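You operate a simulated robot arm through the tools that you are given. There is no shell and no other tool.

You run a simulated robot arm. Do the job below in one go: nothing can be reset, and whatever is moved stays where it is left.

JOB
Track the repair belt till it runs centred, then stop it.
Fine: isolator on first and start the belt; tighten the take-up knob of the side that the display names and leave the other knob.

Only the result counts: the job must be done as asked and must still hold three seconds after the hand-in. Knocking over, shifting, dropping, spilling or breaking anything else fails it.

ROBOT AND FRAMES
A 6-joint arm with a two-finger gripper, fixed in place. Base frame: the origin is at the foot of the arm, x ahead of it, y to its left, z up. Readings come in mm, degrees, newtons and seconds.
Its first joint turns from -166.0 to 166.0 degrees. Payload 2.45 kg.
The TCP is the grasp point between the finger pads, 20 mm short of the fingertips. In the tool frame z runs along the fingers and y along their closing line. Largest opening 140 mm; the body of the gripper starts 168 mm behind the TCP.
Orientation is told as [roll, pitch, yaw] about the base's x, y, z axes, in that order, counted from this pose: with the fingers straight down and closing along the base's y, the tool's x points along the base's -x, its y along +y and its z along -z.

CONTROLS
- The arm moves only by the tool send_rows. Its argument "deltas" is a list of rows, each a list of 7 numbers: the finger opening in mm, from 0 to 140, then the shift along the tool's x, y, z in mm, then the turn, a rotation vector about the tool's x, y, z in degrees. In form: [[jaw, dx, dy, dz, ax, ay, az], ...]. A call has 1 to 20 rows; each row shifts and turns the commanded pose from where the row before left it, along the tool's axes as they then stand. Each row takes 0.2 s and may step no farther than 50 mm and 8.6 degrees from the row before; otherwise, or with a gripper value out of range, the whole call is refused. Where a pose cannot be reached the arm comes as near as it can. A force on the tool above 40 N (or 10 N above the force at the start of the call, whichever is more), or a blocked arm, ends the call early, and 0.2 s more pass. The fingers move at their own pace (about 45 mm/s each) and stop on an object; they squeeze with about 33 N. The grip force told is the motor's: it shows also when the fingers shut on nothing. Time passes only in rows, and 0.2 s behind the last, so rows that do not move let the fingers close. The reply holds the time, the measured pose of the TCP, the force on the tool along the base axes, the opening and the grip force, in the units named above and with some noise, with the torque about the TCP (base axes, N m) and any sound that the robot's microphone picked up.
- Cameras (640 x 400 px; columns grow to the right, rows downward): "scene" is fixed at [397.6, -648.7, 1334]; the picture's right is [0.58, -0.82, 0.00], its down [-0.38, -0.27, -0.89] and it looks along [0.72, 0.51, -0.46] (base axes); focal length 358 px, centre (320, 200). "wrist" rides on the gripper at [78, 11, -209] in the tool frame; the picture's right is [-0.14, 0.99, 0.00], its down [-0.92, -0.13, -0.37] and it looks along [-0.36, -0.05, 0.93] (tool axes); focal length 280 px, centre (320, 200). There is no depth. A picture from a camera that has moved, and an enlarged one, comes with that camera's place and axes in the base frame and with its lens.
- camera(camera): a new picture of that camera. No time passes.
- enlarge(camera, box): a new picture of the part [left, top, right, bottom] of that camera's present view, enlarged. No time passes.
- finish_job(): hands the job in; it is judged then, once.

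Places have to be worked out from the pictures, the camera data and where the tool is seen. Open the gripper and draw the arm clear of the work before you hand the job in, unless the task says otherwise.

The tools are called as name(argument=value, ...) on one line, values as JSON. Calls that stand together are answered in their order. send_rows: Moves the arm, as the interface text tells. Its arguments: {"type":"object","properties":{"deltas":{"type":"array","items":{"type":"array","items":{"type":"number"}}}},"required":["deltas"]} The other tools are called the same way: camera (camera) takes a picture; enlarge (camera, box) takes an enlarged picture of a part of a camera's view; finish_job () hands the job in.

At the start:

```text
t: 0.0
position: [702.5, -79.3, 1125.2]
tcp_rot: [0.1, -0.1, 0.0]
force: [0.8, -0.2, 0.3]
ft_torque: [0.03, 0.01, 0.03]
finger_gap: 140.1
gripper_force: 0.0
```

scene: 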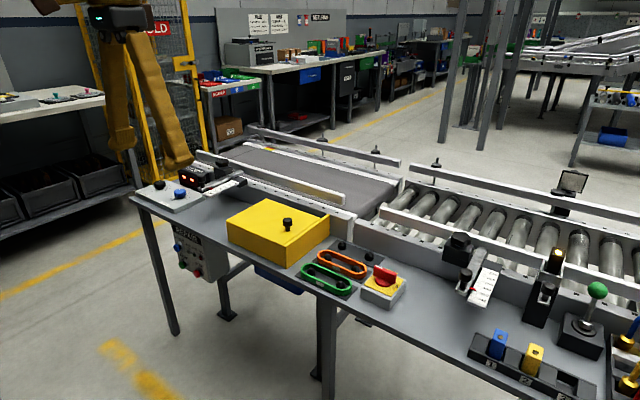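
wrist: 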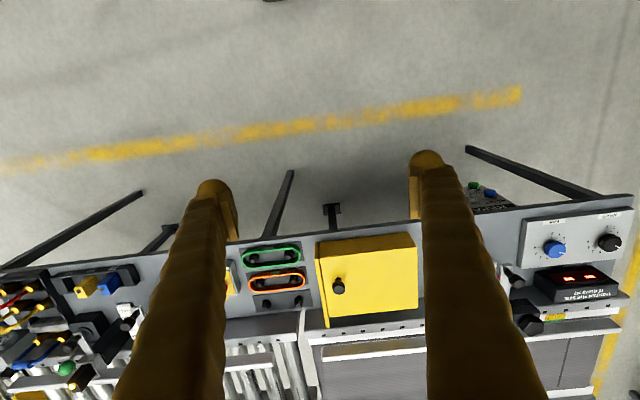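

I start by looking closely at the bench, without moving anything.

enlarge(camera="scene", box=[120, 130, 280, 230])

enlarge(camera="scene", box=[220, 180, 420, 310])

enlarge(camera="scene", box=[420, 200, 640, 400])

enlarge(camera="wrist", box=[460, 190, 640, 400])

enlarge(camera="scene", box=[150, 200, 250, 300])

```text
4.00 times, centred on (200, 180) of scene
camera zoom: at [397.6, -648.7, 1334.0], right [0.58, -0.82, 0.0], down [-0.38, -0.27, -0.89], along [0.72, 0.51, -0.46], focal length 1432 px, centre (800, 280)
```

zoom: 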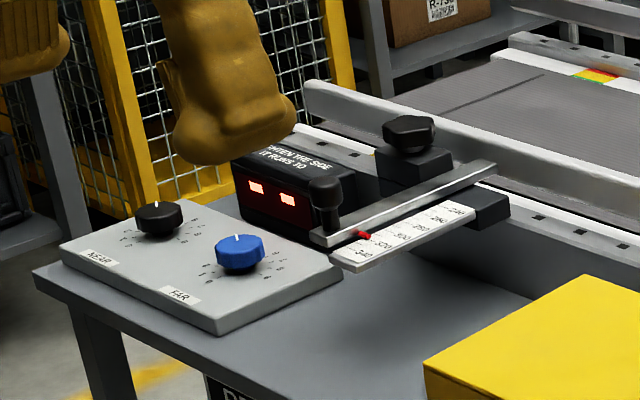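

```text
3.08 times, centred on (320, 245) of scene
camera zoom: at [397.6, -648.7, 1334.0], right [0.58, -0.82, 0.0], down [-0.38, -0.27, -0.89], along [0.72, 0.51, -0.46], focal length 1102 px, centre (320, 62)
```

zoom: 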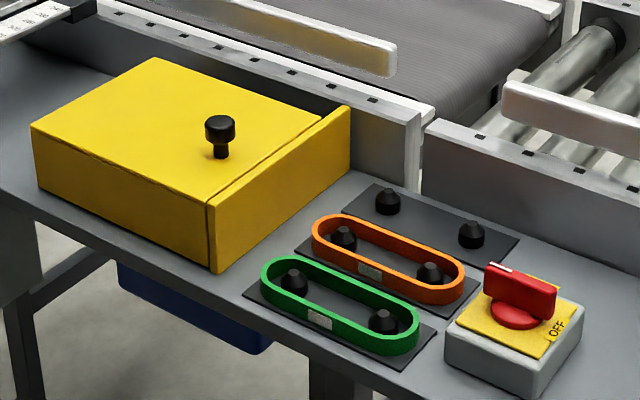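

```text
2.00 times, centred on (530, 300) of scene
camera zoom: at [397.6, -648.7, 1334.0], right [0.58, -0.82, 0.0], down [-0.38, -0.27, -0.89], along [0.72, 0.51, -0.46], focal length 716 px, centre (-100, 0)
```

zoom: 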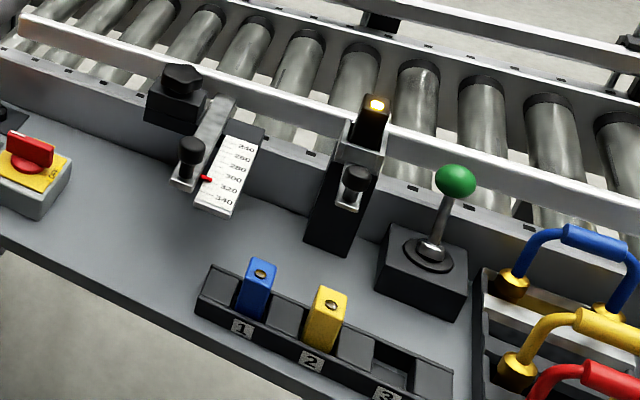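

```text
1.90 times, centred on (550, 295) of wrist
camera zoom: at [622.3, -68.5, 1333.4], right [0.14, 0.99, 0.0], down [0.92, -0.13, 0.37], along [0.36, -0.05, -0.93], focal length 534 px, centre (-118, 19)
```

zoom: 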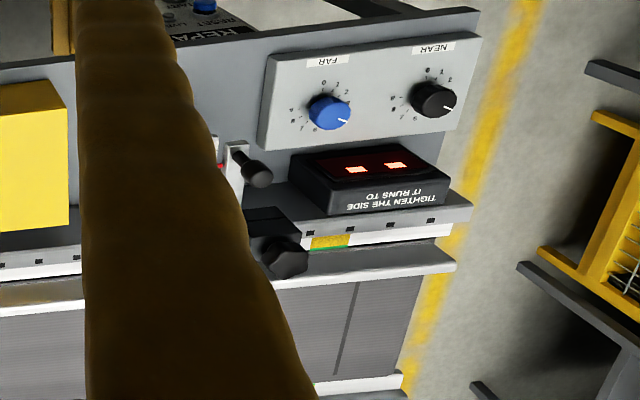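

```text
4.00 times, centred on (200, 250) of scene
camera zoom: at [397.6, -648.7, 1334.0], right [0.58, -0.82, 0.0], down [-0.38, -0.27, -0.89], along [0.72, 0.51, -0.46], focal length 1432 px, centre (800, 0)
```

zoom: 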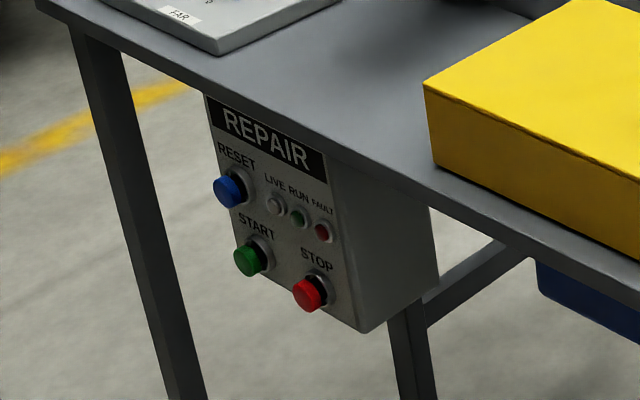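

The isolator (red handle, OFF) sits by the belt stand, the REPAIR panel with START/STOP hangs below the bench edge, and NEAR/FAR knobs are at the far left with a display. I look closer at each from both cameras for triangulation.

enlarge(camera="wrist", box=[440, 160, 540, 222])

enlarge(camera="scene", box=[150, 165, 220, 209])

enlarge(camera="scene", box=[345, 245, 425, 315])

enlarge(camera="scene", box=[165, 220, 235, 290])

enlarge(camera="wrist", box=[515, 210, 635, 310])

```text
6.40 times, centred on (490, 191) of wrist
camera zoom: at [622.3, -68.5, 1333.4], right [0.14, 0.99, 0.0], down [0.92, -0.13, 0.37], along [0.36, -0.05, -0.93], focal length 1794 px, centre (-768, 258)
```

zoom: 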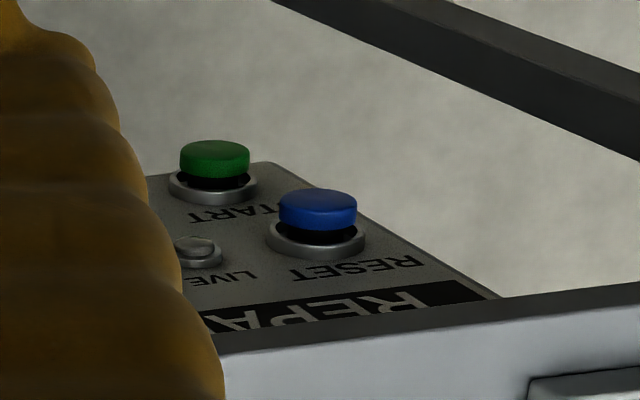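

```text
9.09 times, centred on (185, 187) of scene
camera zoom: at [397.6, -648.7, 1334.0], right [0.58, -0.82, 0.0], down [-0.38, -0.27, -0.89], along [0.72, 0.51, -0.46], focal length 3254 px, centre (1547, 318)
```

zoom: 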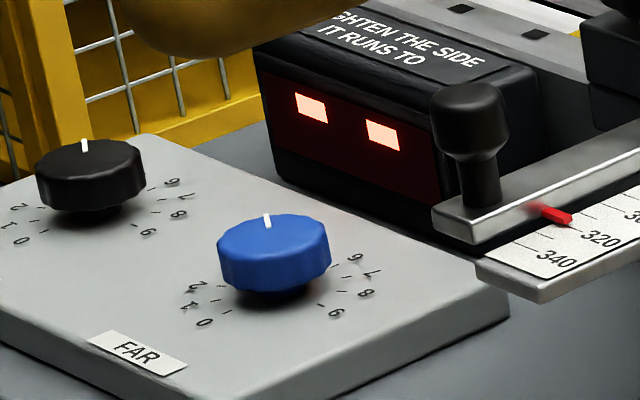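

```text
5.71 times, centred on (385, 280) of scene
camera zoom: at [397.6, -648.7, 1334.0], right [0.58, -0.82, 0.0], down [-0.38, -0.27, -0.89], along [0.72, 0.51, -0.46], focal length 2046 px, centre (-51, -257)
```

zoom: 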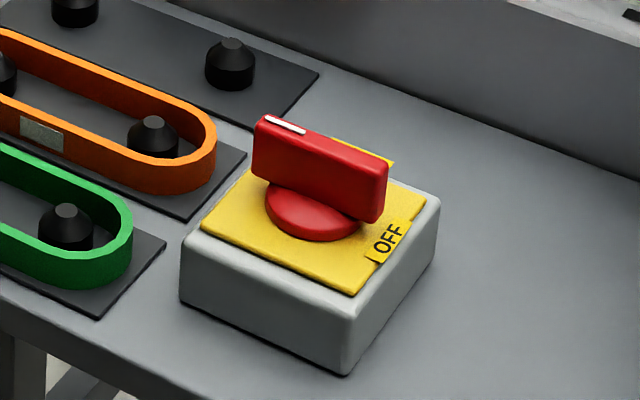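

```text
5.71 times, centred on (200, 255) of scene
camera zoom: at [397.6, -648.7, 1334.0], right [0.58, -0.82, 0.0], down [-0.38, -0.27, -0.89], along [0.72, 0.51, -0.46], focal length 2046 px, centre (1006, -114)
```

zoom: 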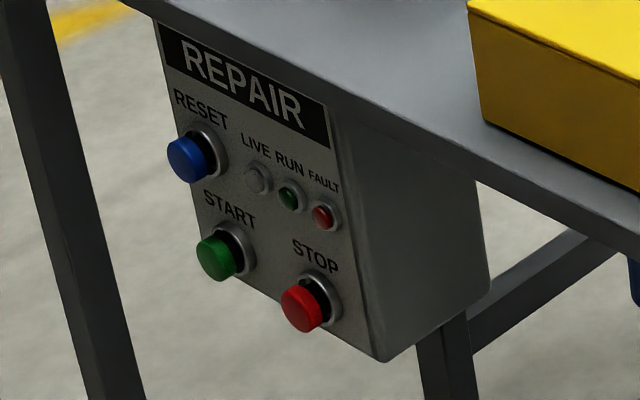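

```text
4.00 times, centred on (575, 260) of wrist
camera zoom: at [622.3, -68.5, 1333.4], right [0.14, 0.99, 0.0], down [0.92, -0.13, 0.37], along [0.36, -0.05, -0.93], focal length 1122 px, centre (-700, -40)
```

zoom: 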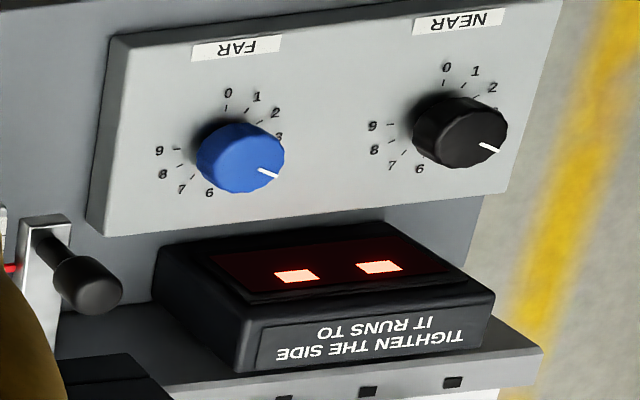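

From triangulation the knobs are near (1035, 420–541, 775) and the isolator handle near (1017, -395, 800). I move the arm in free air towards the isolator to look at it from above.

send_rows(deltas=[[140, -14, -45, 10, 0, 0, 0], [140, -14, -45, 10, 0, 0, 0], [140, -14, -45, 10, 0, 0, 0], [140, -14, -45, 10, 0, 0, 0], [140, -14, -45, 10, 0, 0, 0], [140, -14, -45, 10, 0, 0, 0], [140, -14, -45, 10, 0, 0, 0]])

camera(camera="wrist")

camera(camera="scene")

```text
t: 1.6
position: [800.3, -395.6, 1055.4]
tcp_rot: [-0.1, 0.0, 0.0]
force: [0.2, 0.0, 0.9]
ft_torque: [0.01, -0.02, 0.01]
finger_gap: 140.1
gripper_force: 0.0
```

```text
taken
camera wrist: at [721.0, -383.3, 1263.7], right [0.14, 0.99, 0.0], down [0.92, -0.13, 0.37], along [0.37, -0.05, -0.93], focal length 280 px, centre (320, 200)
```

wrist: 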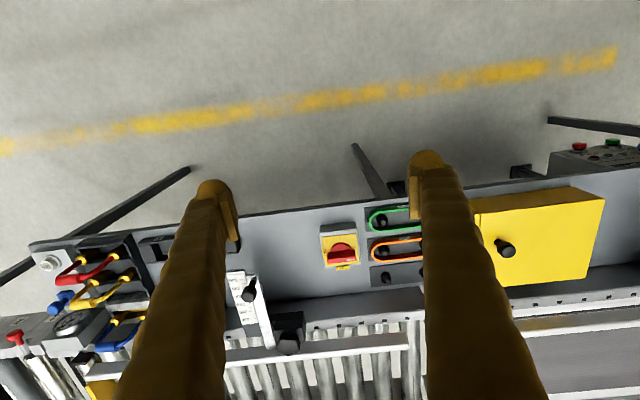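

```text
taken
```

scene: 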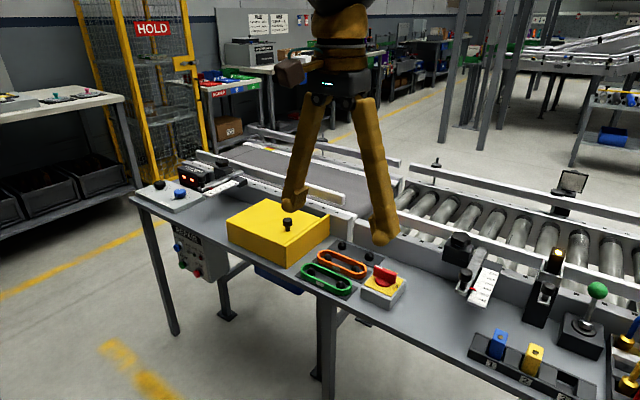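

enlarge(camera="wrist", box=[300, 210, 380, 280])

enlarge(camera="wrist", box=[530, 110, 640, 190])

enlarge(camera="scene", box=[130, 150, 250, 230])

```text
5.71 times, centred on (340, 245) of wrist
camera zoom: at [721.0, -383.3, 1263.7], right [0.14, 0.99, 0.0], down [0.92, -0.13, 0.37], along [0.37, -0.05, -0.93], focal length 1602 px, centre (206, -57)
```

zoom: 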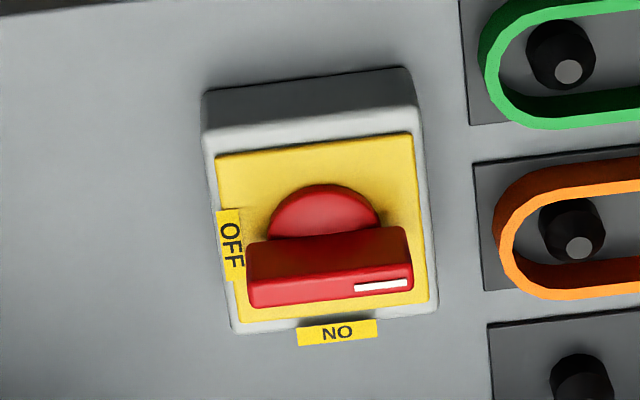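

```text
5.00 times, centred on (585, 150) of wrist
camera zoom: at [721.0, -383.3, 1263.7], right [0.14, 0.99, 0.0], down [0.92, -0.13, 0.37], along [0.37, -0.05, -0.93], focal length 1402 px, centre (-1005, 450)
```

zoom: 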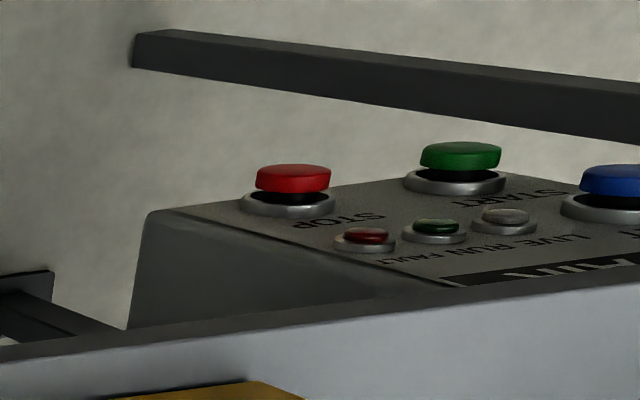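

```text
5.00 times, centred on (190, 190) of scene
camera zoom: at [397.6, -648.7, 1334.0], right [0.58, -0.82, 0.0], down [-0.38, -0.27, -0.89], along [0.72, 0.51, -0.46], focal length 1790 px, centre (970, 250)
```

zoom: 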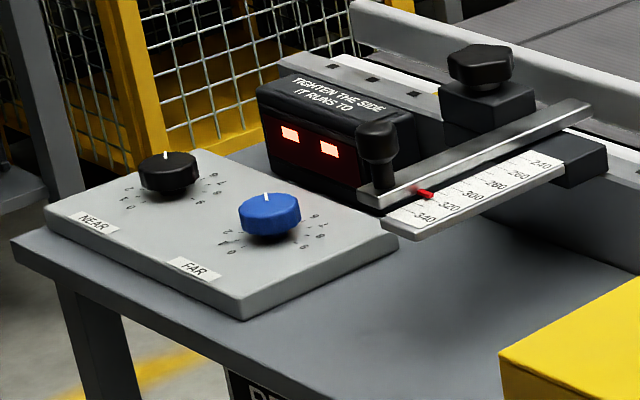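

The labels show OFF on the -y side and ON on the +x side, with the handle lying along y at about (1046, -383, top 785). Now I test how far out the arm reaches with the tool straight down, at safe height.

send_rows(deltas=[[140, -40, 0, 0, 0, 0, 0], [140, -40, 0, 0, 0, 0, 0], [140, -40, 0, 0, 0, 0, 0], [140, -40, 0, 0, 0, 0, 0], [140, -40, 0, 0, 0, 0, 0], [140, -40, 0, 0, 0, 0, 0]])

camera(camera="scene")

```text
t: 3.0
position: [1039.5, -396.3, 1056.2]
tcp_rot: [0.0, -0.1, 0.1]
force: [0.1, 0.0, 0.4]
ft_torque: [0.03, -0.03, -0.02]
finger_gap: 139.8
gripper_force: 0.1
```

```text
taken
```

scene: 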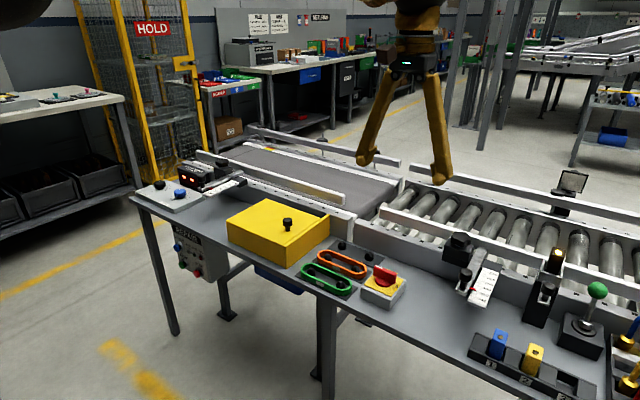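

It reaches 1112 mm radius at this height with the tool vertical. I take the wrist view to refine the isolator's place.

camera(camera="wrist")

enlarge(camera="wrist", box=[280, 100, 380, 170])

```text
taken
camera wrist: at [959.8, -383.1, 1264.6], right [0.14, 0.99, 0.0], down [0.92, -0.13, 0.37], along [0.37, -0.05, -0.93], focal length 280 px, centre (320, 200)
```

wrist: 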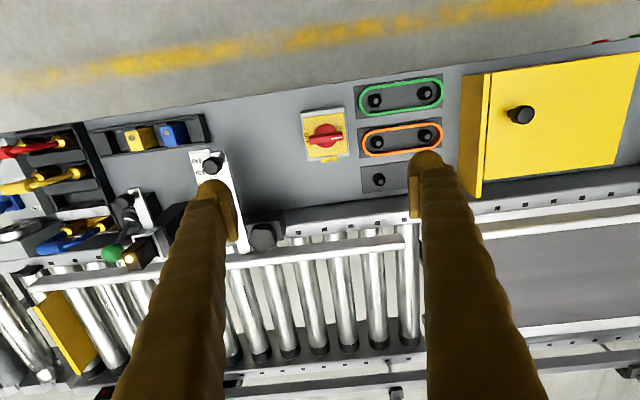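

```text
5.71 times, centred on (330, 135) of wrist
camera zoom: at [959.8, -383.1, 1264.6], right [0.14, 0.99, 0.0], down [0.92, -0.13, 0.37], along [0.37, -0.05, -0.93], focal length 1602 px, centre (263, 571)
```

zoom: 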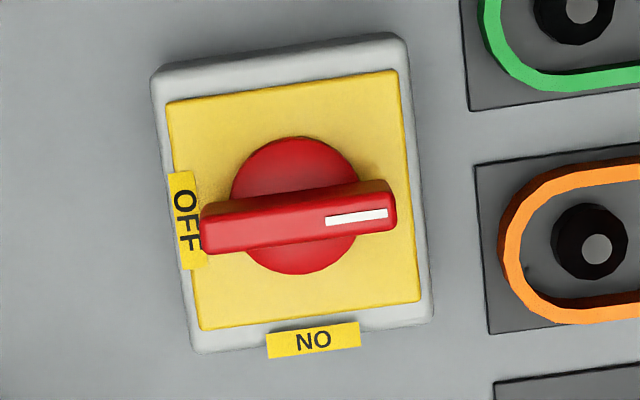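

The handle top centre works out at about (1044, -383, 785), bar along y, 59 mm long and ~12 mm thick, plate top at z≈747. I turn the tool 90° at height so the fingers close across the bar (along x), and shift over it.

send_rows(deltas=[[140, -4, 13, 0, 0, 0, 0], [100, 0, 0, 0, 0, 0, -8.2], [70, 0, 0, 0, 0, 0, -8.2], [70, 0, 0, 0, 0, 0, -8.2], [70, 0, 0, 0, 0, 0, -8.2], [70, 0, 0, 0, 0, 0, -8.2], [70, 0, 0, 0, 0, 0, -8.2], [70, 0, 0, 0, 0, 0, -8.2], [70, 0, 0, 0, 0, 0, -8.2], [70, 0, 0, 0, 0, 0, -8.2], [70, 0, 0, 0, 0, 0, -8.2], [70, 0, 0, 0, 0, 0, -8.0]])

camera(camera="wrist")

camera(camera="scene")

```text
t: 5.6
position: [1042.1, -382.3, 1055.3]
tcp_rot: [-0.1, 0.0, 90.1]
force: [-0.8, 0.8, -0.3]
ft_torque: [0.0, -0.01, 0.0]
finger_gap: 69.9
gripper_force: 0.1
```

```text
taken
camera wrist: at [1032.2, -459.4, 1263.3], right [-0.99, 0.14, 0.0], down [0.13, 0.92, 0.37], along [0.05, 0.37, -0.93], focal length 280 px, centre (320, 200)
```

wrist: 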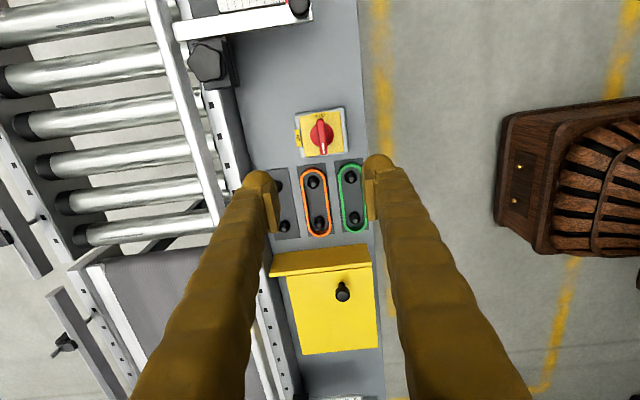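

```text
taken
```

scene: 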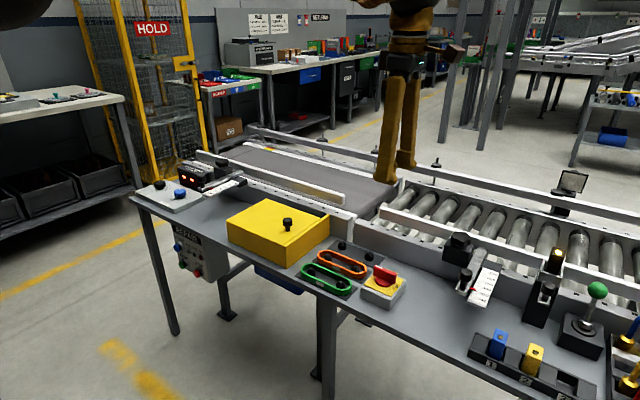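

enlarge(camera="wrist", box=[280, 95, 360, 165])

```text
5.71 times, centred on (320, 130) of wrist
camera zoom: at [1032.2, -459.4, 1263.3], right [-0.99, 0.14, 0.0], down [0.13, 0.92, 0.37], along [0.05, 0.37, -0.93], focal length 1602 px, centre (320, 600)
```

zoom: 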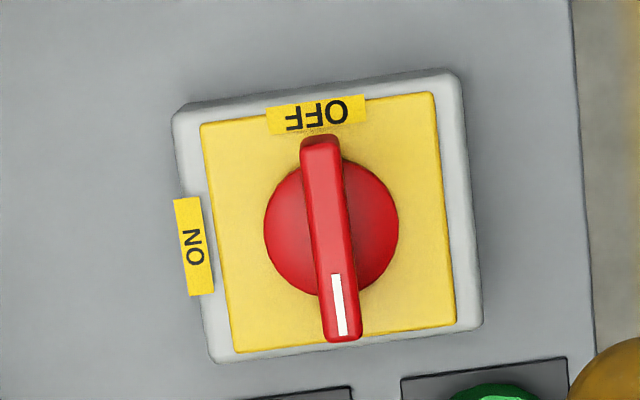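

The bar is at x≈1041, y≈-382.5. I descend to about z=830 (tips still 25 mm above the bar) and check reach and alignment.

send_rows(deltas=[[70, 0, 0, 45, 0, 0, 0], [70, 0, 0, 45, 0, 0, 0], [70, 0, 0, 45, 0, 0, 0], [70, 0, 0, 45, 0, 0, 0], [70, 0, 0, 45, 0, 0, 0]])

camera(camera="wrist")

enlarge(camera="scene", box=[325, 195, 445, 315])

```text
t: 6.8
position: [1042.1, -381.1, 829.9]
tcp_rot: [-0.1, 0.0, 90.0]
force: [0.2, 0.2, 0.6]
ft_torque: [-0.03, 0.03, 0.01]
finger_gap: 69.8
gripper_force: 0.0
```

```text
taken
camera wrist: at [1031.0, -459.0, 1038.8], right [-0.99, 0.14, 0.0], down [0.13, 0.92, 0.37], along [0.05, 0.36, -0.93], focal length 280 px, centre (320, 200)
```

wrist: 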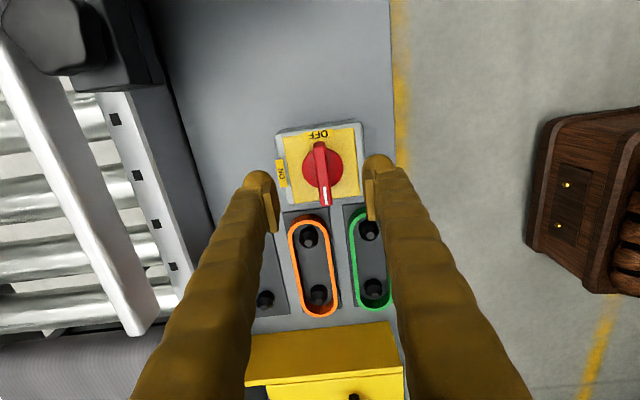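

```text
3.33 times, centred on (385, 255) of scene
camera zoom: at [397.6, -648.7, 1334.0], right [0.58, -0.82, 0.0], down [-0.38, -0.27, -0.89], along [0.72, 0.51, -0.46], focal length 1193 px, centre (103, 17)
```

zoom: 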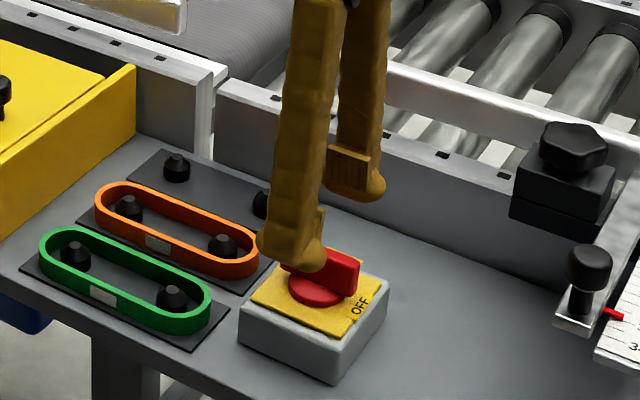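

enlarge(camera="wrist", box=[240, 110, 400, 230])

```text
3.33 times, centred on (320, 170) of wrist
camera zoom: at [1031.0, -459.0, 1038.8], right [-0.99, 0.14, 0.0], down [0.13, 0.92, 0.37], along [0.05, 0.36, -0.93], focal length 935 px, centre (320, 300)
```

zoom: 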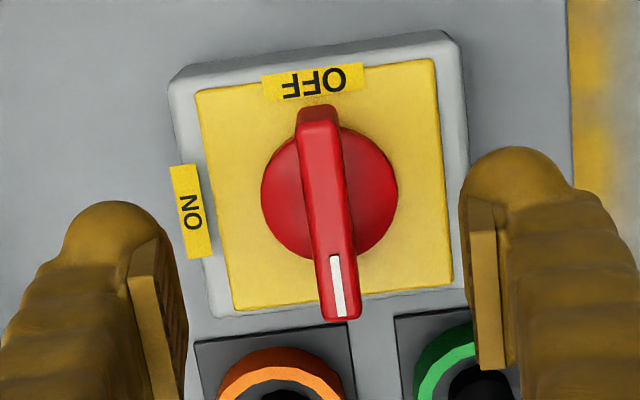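

The bar centre reads as (1039, -383); I shift 2.5 mm and lower to z≈780 with the fingers straddling it.

send_rows(deltas=[[60, 2, 2.5, 20, 0, 0, 0], [50, 0, 0, 15, 0, 0, 0], [50, 0, 0, 13, 0, 0, 0], [50, 0, 0, 0, 0, 0, 0]])

enlarge(camera="wrist", box=[240, 110, 400, 230])

enlarge(camera="scene", box=[345, 225, 425, 305])

```text
t: 7.8
position: [1041.8, -384.1, 781.1]
tcp_rot: [0.1, -0.1, 90.0]
force: [0.4, -0.4, -0.4]
ft_torque: [-0.01, 0.02, 0.0]
finger_gap: 50.1
gripper_force: 0.2
```

```text
3.33 times, centred on (320, 170) of wrist
camera zoom: at [1029.4, -461.6, 989.8], right [-0.99, 0.14, 0.0], down [0.13, 0.92, 0.37], along [0.05, 0.37, -0.93], focal length 935 px, centre (320, 300)
```

zoom: 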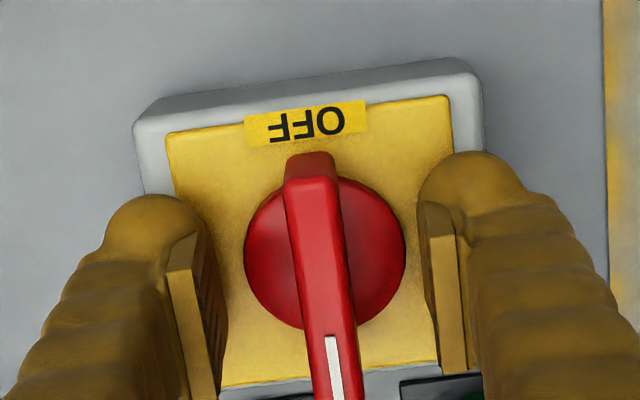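

```text
5.00 times, centred on (385, 265) of scene
camera zoom: at [397.6, -648.7, 1334.0], right [0.58, -0.82, 0.0], down [-0.38, -0.27, -0.89], along [0.72, 0.51, -0.46], focal length 1790 px, centre (-5, -125)
```

zoom: 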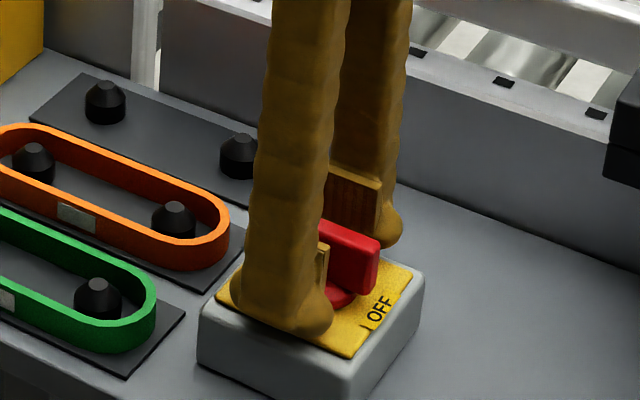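

The fingers straddle the bar evenly. I close on it and check force for off-centre push.

send_rows(deltas=[[20, 0, 0, 0, 0, 0, 0], [0, 0, 0, 0, 0, 0, 0], [0, 0, 0, 0, 0, 0, 0], [0, 0, 0, 0, 0, 0, 0]])

enlarge(camera="wrist", box=[240, 110, 400, 230])

```text
t: 8.5
position: [1040.5, -385.6, 785.4]
tcp_rot: [0.0, 0.0, 90.0]
force: [-17.8, 2.3, 12.4]
ft_torque: [-0.09, -0.08, -0.02]
finger_gap: 12.0
gripper_force: 14.6
stopped in row 3: the force on the tool passed its limit at 45 N (the readings are from after the stop); the commanded pose is now the measured one
```

```text
3.33 times, centred on (320, 170) of wrist
camera zoom: at [1028.6, -462.2, 994.0], right [-0.99, 0.14, 0.0], down [0.13, 0.92, 0.37], along [0.05, 0.36, -0.93], focal length 935 px, centre (320, 300)
```

zoom: 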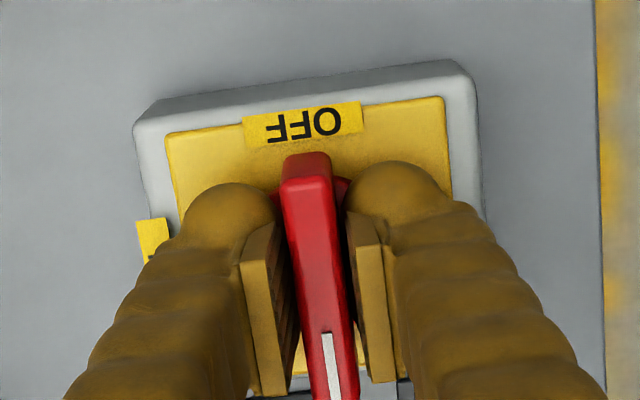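

The call stopped at 45 N: the tips likely grazed the disc while closing and the arm rose to z≈785; the gap is 12 mm on the bar. I let it settle with a short still row to re-read force.

send_rows(deltas=[[0, 0, 0, 0, 0, 0, 0]])

enlarge(camera="scene", box=[345, 225, 425, 305])

```text
t: 8.9
position: [1041.1, -385.3, 784.9]
tcp_rot: [0.0, 0.0, 90.0]
force: [-33.0, 3.6, 18.4]
ft_torque: [0.06, 0.28, 0.03]
finger_gap: 11.0
gripper_force: 37.8
```

```text
5.00 times, centred on (385, 265) of scene
camera zoom: at [397.6, -648.7, 1334.0], right [0.58, -0.82, 0.0], down [-0.38, -0.27, -0.89], along [0.72, 0.51, -0.46], focal length 1790 px, centre (-5, -125)
```

zoom: 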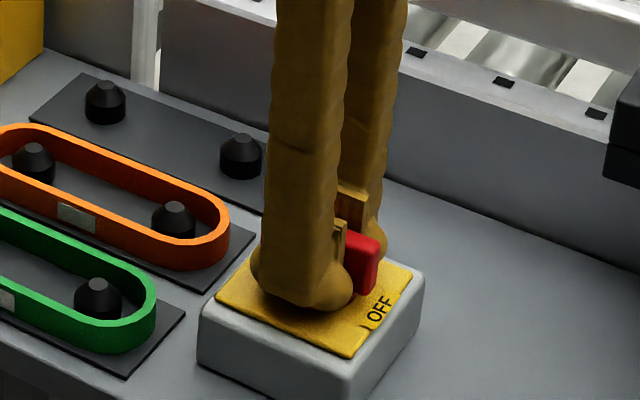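

The tool is being pushed in -x (-33 N) and up (+18 N), so the bar is a bit nearer than the tool centre and the tips rest on the disc. I shift 1.5 mm towards -x and lift 3 mm.

send_rows(deltas=[[0, 0, 0.8, -2, 0, 0, 0], [0, 0, 0.7, -1, 0, 0, 0], [0, 0, 0, 0, 0, 0, 0]])

```text
t: 9.7
position: [1040.1, -386.2, 785.4]
tcp_rot: [0.0, 0.1, 90.0]
force: [7.4, -9.8, -30.9]
ft_torque: [-0.2, -0.07, 0.03]
finger_gap: 10.9
gripper_force: 38.2
```

Now gripping; the lift left -31 N in z. I ease down ~1.8 mm and relax the small side loads.

send_rows(deltas=[[0, 0.5, -0.3, 1.8, 0, 0, 0], [0, 0, 0, 0, 0, 0, 0]])

```text
t: 10.3
position: [1039.5, -385.4, 786.2]
tcp_rot: [0.0, -0.1, 89.9]
force: [-1.4, -1.7, -22.4]
ft_torque: [-0.01, -0.01, 0.0]
finger_gap: 11.0
gripper_force: 37.9
```

Side loads are near zero. I ease down once more and try a small clockwise turn (viewed from above) to feel which way the isolator goes.

send_rows(deltas=[[0, 0, 0, 1.2, 0, 0, 0], [0, 0, 0.1, 0, 0, 0, 3], [0, 0, 0.1, 0, 0, 0, 3], [0, 0, 0, 0, 0, 0, 0]])

enlarge(camera="wrist", box=[240, 110, 400, 230])

```text
t: 11.3
position: [1039.7, -385.7, 785.8]
tcp_rot: [-0.1, -0.1, 83.9]
force: [-9.7, 10.1, -3.1]
ft_torque: [0.11, 0.1, -0.02]
finger_gap: 11.0
gripper_force: 37.8
```

```text
3.33 times, centred on (320, 170) of wrist
camera zoom: at [1019.7, -460.7, 994.0], right [-0.97, 0.24, 0.0], down [0.22, 0.9, 0.37], along [0.09, 0.36, -0.93], focal length 935 px, centre (320, 300)
```

zoom: 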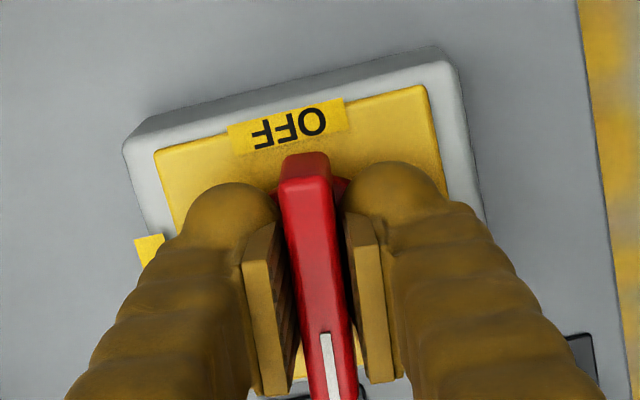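

The bar turned with the tool with no resisting torque, so clockwise is the way (the mark heads for ON). I continue in small batches with small centring corrections.

send_rows(deltas=[[0, -0.5, 0.6, 0, 0, 0, 5], [0, 0, 0.2, 0, 0, 0, 5], [0, 0, 0.2, 0, 0, 0, 5], [0, 0, 0, 0, 0, 0, 0]])

```text
t: 12.3
position: [1039.9, -385.0, 785.5]
tcp_rot: [-0.3, -0.1, 69.0]
force: [14.5, -0.5, -2.7]
ft_torque: [-0.03, -0.11, 0.0]
finger_gap: 10.9
gripper_force: 37.9
```

send_rows(deltas=[[0, -0.3, -0.7, 0, 0, 0, 5], [0, 0, 0, 0, 0, 0, 5], [0, 0, 0, 0, 0, 0, 5], [0, 0, 0, 0, 0, 0, 0]])

```text
t: 13.3
position: [1039.7, -384.8, 785.9]
tcp_rot: [-0.1, 0.1, 54.0]
force: [2.3, -0.1, 6.7]
ft_torque: [0.04, 0.02, -0.01]
finger_gap: 10.8
gripper_force: 38.2
```

Forces are small and it turns freely; I continue the clockwise turn.

send_rows(deltas=[[0, 0, 0, 0, 0, 0, 6], [0, 0, 0, 0, 0, 0, 6], [0, 0, 0, 0, 0, 0, 6], [0, 0, 0, 0, 0, 0, 6], [0, 0, 0, 0, 0, 0, 0]])

enlarge(camera="wrist", box=[240, 110, 400, 230])

enlarge(camera="scene", box=[165, 220, 235, 290])

```text
t: 14.5
position: [1040.0, -385.3, 785.1]
tcp_rot: [-0.1, -0.1, 30.0]
force: [-2.2, 0.0, 13.6]
ft_torque: [0.01, 0.04, -0.01]
finger_gap: 11.2
gripper_force: 37.7
```

```text
3.33 times, centred on (320, 170) of wrist
camera zoom: at [965.2, -413.4, 993.9], right [-0.38, 0.93, 0.0], down [0.86, 0.35, 0.37], along [0.34, 0.14, -0.93], focal length 935 px, centre (320, 300)
```

zoom: 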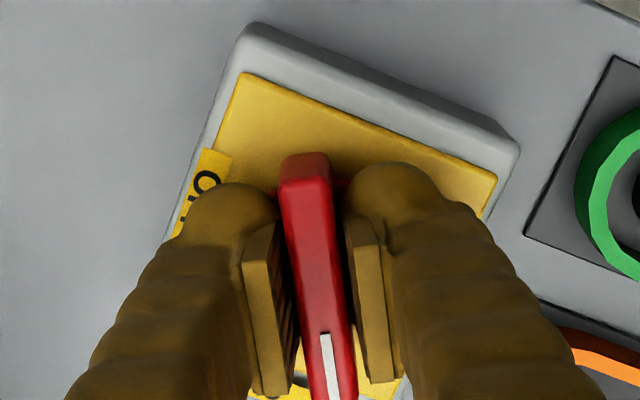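

```text
5.71 times, centred on (200, 255) of scene
camera zoom: at [397.6, -648.7, 1334.0], right [0.58, -0.82, 0.0], down [-0.38, -0.27, -0.89], along [0.72, 0.51, -0.46], focal length 2046 px, centre (1006, -114)
```

zoom: 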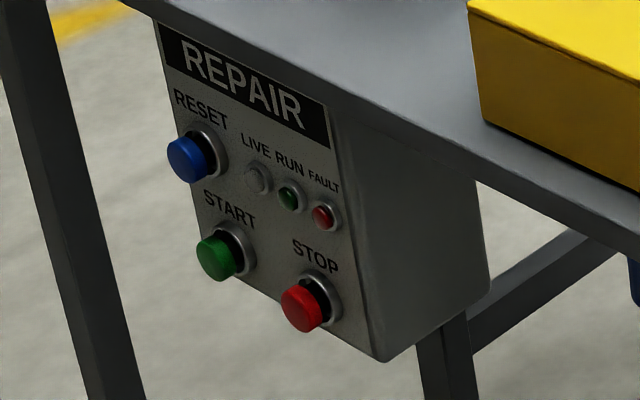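

The handle has turned 60° with the tool. I turn the remaining 30° and watch the LIVE lamp.

send_rows(deltas=[[0, 0, 0, 0, 0, 0, 6], [0, 0, 0, 0, 0, 0, 6], [0, 0, 0, 0, 0, 0, 6], [0, 0, 0, 0, 0, 0, 6], [0, 0, 0, 0, 0, 0, 4], [0, 0, 0, 0, 0, 0, 0]])

enlarge(camera="wrist", box=[240, 110, 400, 230])

enlarge(camera="scene", box=[165, 220, 235, 290])

```text
t: 15.9
position: [1040.0, -385.7, 785.5]
tcp_rot: [0.0, -0.1, 1.8]
force: [0.8, -1.5, 16.6]
ft_torque: [0.0, 0.0, -0.01]
finger_gap: 10.8
gripper_force: 37.9
```

```text
3.33 times, centred on (320, 170) of wrist
camera zoom: at [959.7, -375.5, 993.7], right [0.1, 0.99, 0.0], down [0.92, -0.1, 0.37], along [0.37, -0.04, -0.93], focal length 935 px, centre (320, 300)
```

zoom: 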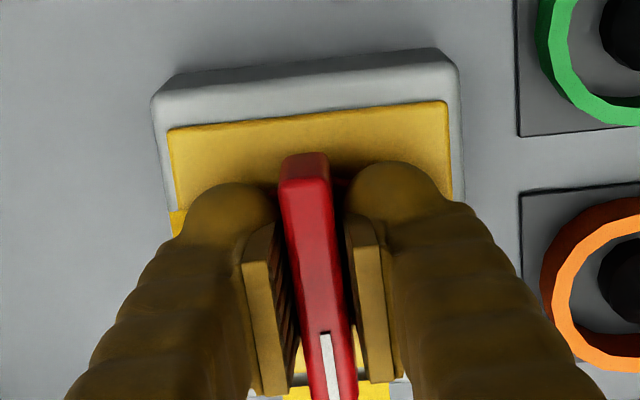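

```text
5.71 times, centred on (200, 255) of scene
camera zoom: at [397.6, -648.7, 1334.0], right [0.58, -0.82, 0.0], down [-0.38, -0.27, -0.89], along [0.72, 0.51, -0.46], focal length 2046 px, centre (1006, -114)
```

zoom: 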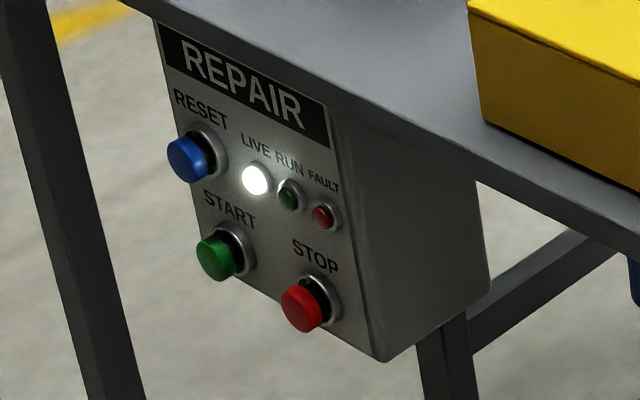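

The LIVE lamp is lit: the isolator is on. I finish the last 2°, open, and rise straight up.

send_rows(deltas=[[0, 0, 0, 0, 0, 0, 2], [0, 0, 0, 0, 0, 0, 0], [20, 0, 0, 0, 0, 0, 0], [50, 0, 0, 0, 0, 0, 0], [50, 0, 0, 0, 0, 0, 0], [50, 0, 0, -20, 0, 0, 0], [50, 0, 0, -40, 0, 0, 0], [50, 0, 0, -45, 0, 0, 0], [50, 0, 0, -45, 0, 0, 0], [50, 0, 0, -45, 0, 0, 0], [50, 0, 0, -45, 0, 0, 0]])

camera(camera="wrist")

camera(camera="scene")

```text
t: 18.3
position: [1039.7, -385.6, 1024.1]
tcp_rot: [0.0, 0.1, 0.1]
force: [-0.5, -0.2, 0.6]
ft_torque: [0.03, 0.02, 0.01]
finger_gap: 50.1
gripper_force: 0.0
```

```text
taken
camera wrist: at [960.1, -372.7, 1232.0], right [0.14, 0.99, 0.0], down [0.92, -0.13, 0.37], along [0.37, -0.05, -0.93], focal length 280 px, centre (320, 200)
```

wrist: 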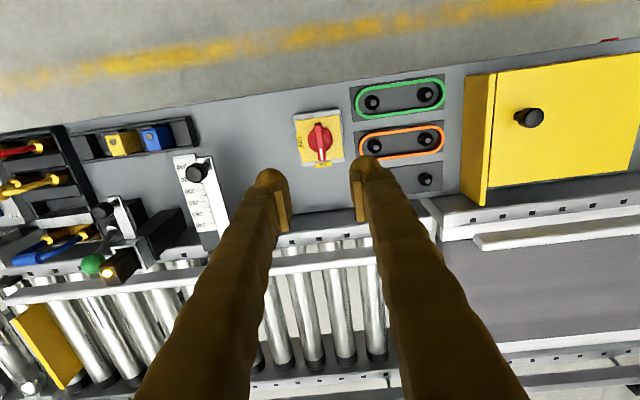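

```text
taken
```

scene: 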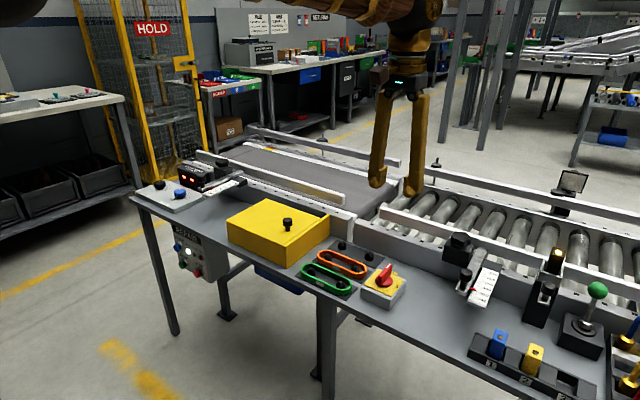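

LIVE stays lit with the handle on ON. Next is START on the panel (about (945, 345, 540), buttons protruding ~20 mm beyond the bench edge at x≈966). I move back and across at height, closing the fingers on the way.

send_rows(deltas=[[50, 20, 43, 0, 0, 0, 0], [50, 20, 43, 0, 0, 0, 0], [50, 20, 43, 0, 0, 0, 0], [50, 20, 43, 0, 0, 0, 0], [50, 20, 43, 0, 0, 0, 0], [50, 20, 43, 0, 0, 0, 0], [50, 20, 43, 0, 0, 0, 0], [50, 20, 43, 0, 0, 0, 0], [20, 20, 43, 0, 0, 0, 0], [0, 20, 43, 0, 0, 0, 0], [0, 20, 43, 0, 0, 0, 0], [0, 20, 43, 0, 0, 0, 0], [0, 20, 43, 0, 0, 0, 0], [0, 20, 43, 0, 0, 0, 0], [0, 20, 43, 0, 0, 0, 0], [0, 20, 43, 0, 0, 0, 0], [0, 20, 43, 0, 0, 0, 0]])

camera(camera="wrist")

camera(camera="scene")

```text
t: 21.9
position: [699.2, 346.2, 1025.4]
tcp_rot: [-0.1, -0.1, 0.0]
force: [-0.5, 0.7, 0.3]
ft_torque: [0.0, 0.01, 0.02]
finger_gap: 0.0
gripper_force: 29.6
```

```text
taken
camera wrist: at [620.2, 358.7, 1232.0], right [0.14, 0.99, 0.0], down [0.92, -0.13, 0.37], along [0.37, -0.05, -0.93], focal length 280 px, centre (320, 200)
```

wrist: 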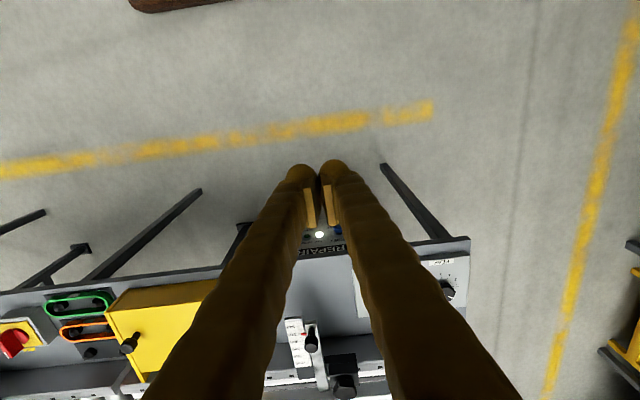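

```text
taken
```

scene: 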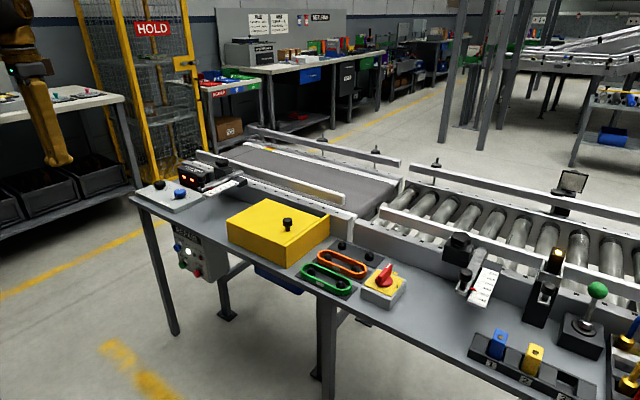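

I lower and tilt the tool forward ~43° at x≈700 to look at the panel from the front, fingers opened for viewing.

send_rows(deltas=[[40, 0, 0, 45, 0, 0, 0], [80, 0, 0, 45, 0, 0, 0], [120, 0, 0, 45, 0, 0, 0], [140, 0, 0, 45, 0, 0, 0], [140, 0, 0, 45, 0, 0, 0], [140, 0, 0, 0, 0, -8.5, 0], [140, 0, 0, 0, 0, -8.5, 0], [140, 0, 0, 0, 0, -8.5, 0], [140, 0, 0, 0, 0, -8.5, 0], [140, 0, 0, 0, 0, -8.5, 0]])

camera(camera="wrist")

camera(camera="scene")

```text
t: 24.3
position: [675.8, 301.7, 783.9]
tcp_rot: [-4.2, -38.3, -6.4]
force: [-0.2, -0.1, 0.0]
ft_torque: [-0.02, 0.0, 0.0]
finger_gap: 140.0
gripper_force: 0.0
stopped in row 10: the arm was blocked; the commanded pose is now the measured one
```

```text
taken
camera wrist: at [489.3, 349.8, 897.6], right [0.26, 0.96, 0.03], down [0.48, -0.16, 0.87], along [0.84, -0.21, -0.5], focal length 280 px, centre (320, 200)
```

wrist: 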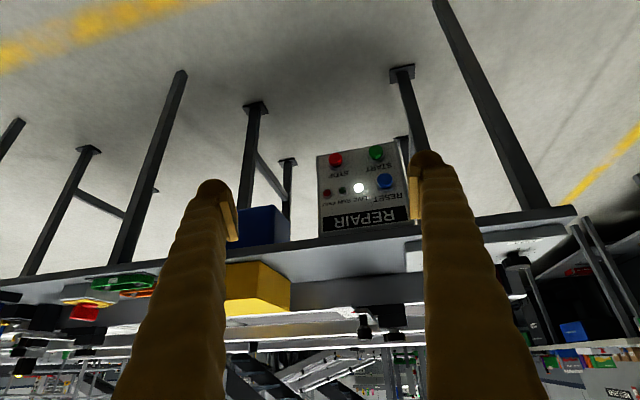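

```text
taken
```

scene: 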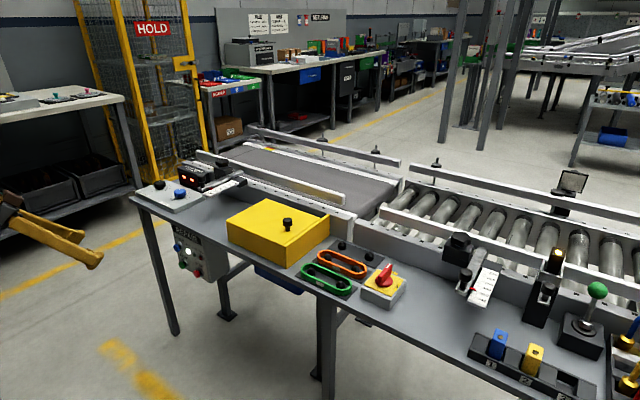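

The tilt was blocked at a joint limit close to the base, so the pose settled at (676, 302, 784), tilted 38°. The panel is well visible; I zoom to place START.

enlarge(camera="wrist", box=[305, 135, 425, 245])

enlarge(camera="scene", box=[165, 220, 235, 290])

```text
3.64 times, centred on (365, 190) of wrist
camera zoom: at [489.3, 349.8, 897.6], right [0.26, 0.96, 0.03], down [0.48, -0.16, 0.87], along [0.84, -0.21, -0.5], focal length 1020 px, centre (156, 236)
```

zoom: 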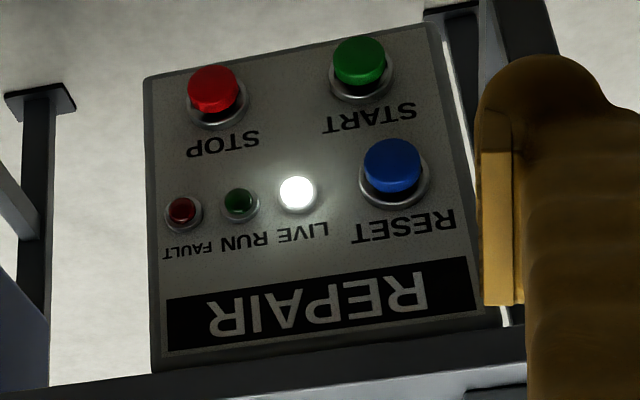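

```text
5.71 times, centred on (200, 255) of scene
camera zoom: at [397.6, -648.7, 1334.0], right [0.58, -0.82, 0.0], down [-0.38, -0.27, -0.89], along [0.72, 0.51, -0.46], focal length 2046 px, centre (1006, -114)
```

zoom: 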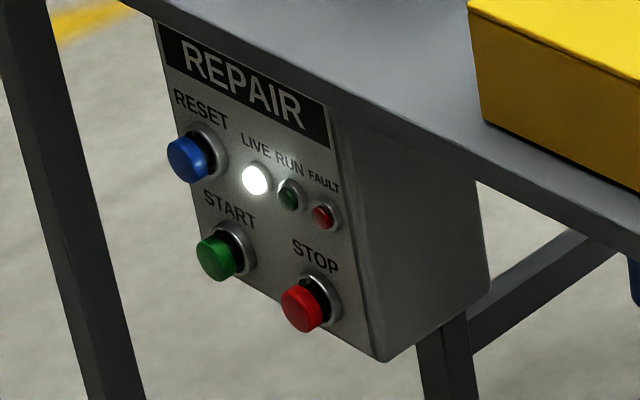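

START's cap face is near (949, 353, 531), STOP near (952, 271, 530), RESET 77 mm above START. A tilted tool lets the closed fingertips press START without touching RESET; I move forward/down to about (850, 354, 600), close the fingers and square up the orientation.

send_rows(deltas=[[100, -2.85, 14.8, 40.4, 0, 0, 0], [60, -2.85, 14.8, 40.4, 0, 0, 0], [20, -2.85, 14.8, 40.4, 0, 0, 0], [0, -2.85, 14.8, 40.4, 0, 0, 0], [0, -2.85, 14.8, 40.4, 0, 0, 0], [0, -2.85, 14.8, 40.4, 0, 0, 0], [0, 0, 0, 0, -4.15, -0.85, -2.45], [0, 0, 0, 0, -4.15, -0.85, -2.45]])

camera(camera="wrist")

camera(camera="scene")

```text
t: 26.1
position: [850.0, 353.4, 599.4]
tcp_rot: [0.2, -39.9, 0.0]
force: [-0.4, -0.3, 0.5]
ft_torque: [0.03, -0.02, 0.03]
finger_gap: 0.1
gripper_force: 12.4
```

```text
taken
camera wrist: at [655.5, 365.5, 710.0], right [0.1, 0.99, 0.09], down [0.47, -0.13, 0.87], along [0.88, -0.05, -0.48], focal length 280 px, centre (320, 200)
```

wrist: 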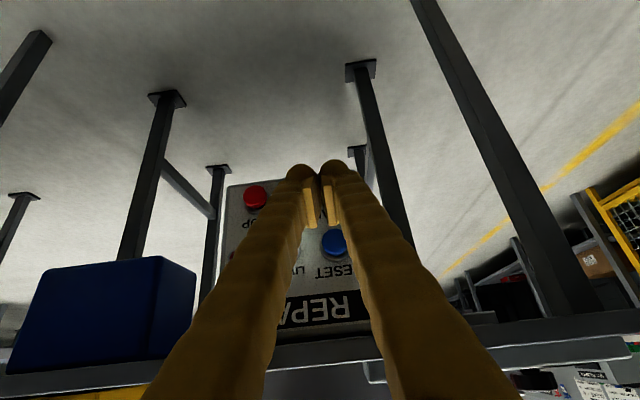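

```text
taken
```

scene: 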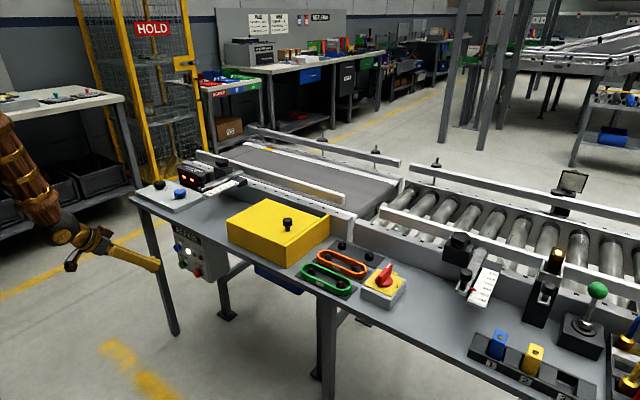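

Orientation is clean. I zoom on STOP and RESET (START shares RESET's column and STOP's row) to refine the target.

enlarge(camera="wrist", box=[220, 160, 380, 280])

enlarge(camera="scene", box=[80, 210, 230, 310])

```text
3.33 times, centred on (300, 220) of wrist
camera zoom: at [655.5, 365.5, 710.0], right [0.1, 0.99, 0.09], down [0.47, -0.13, 0.87], along [0.88, -0.05, -0.48], focal length 935 px, centre (387, 133)
```

zoom: 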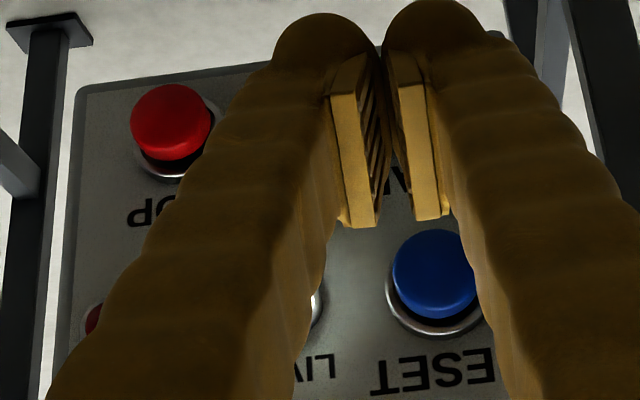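

```text
4.00 times, centred on (155, 260) of scene
camera zoom: at [397.6, -648.7, 1334.0], right [0.58, -0.82, 0.0], down [-0.38, -0.27, -0.89], along [0.72, 0.51, -0.46], focal length 1432 px, centre (980, -40)
```

zoom: 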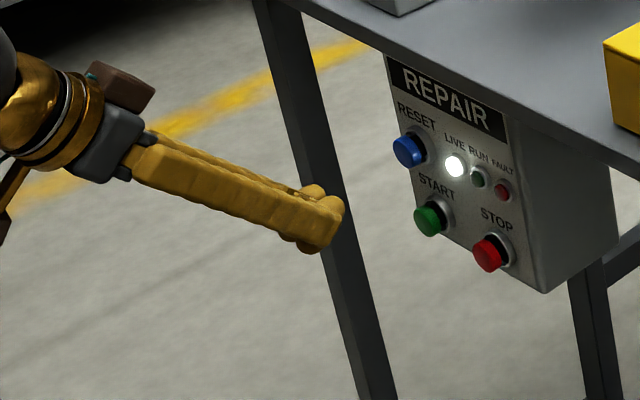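

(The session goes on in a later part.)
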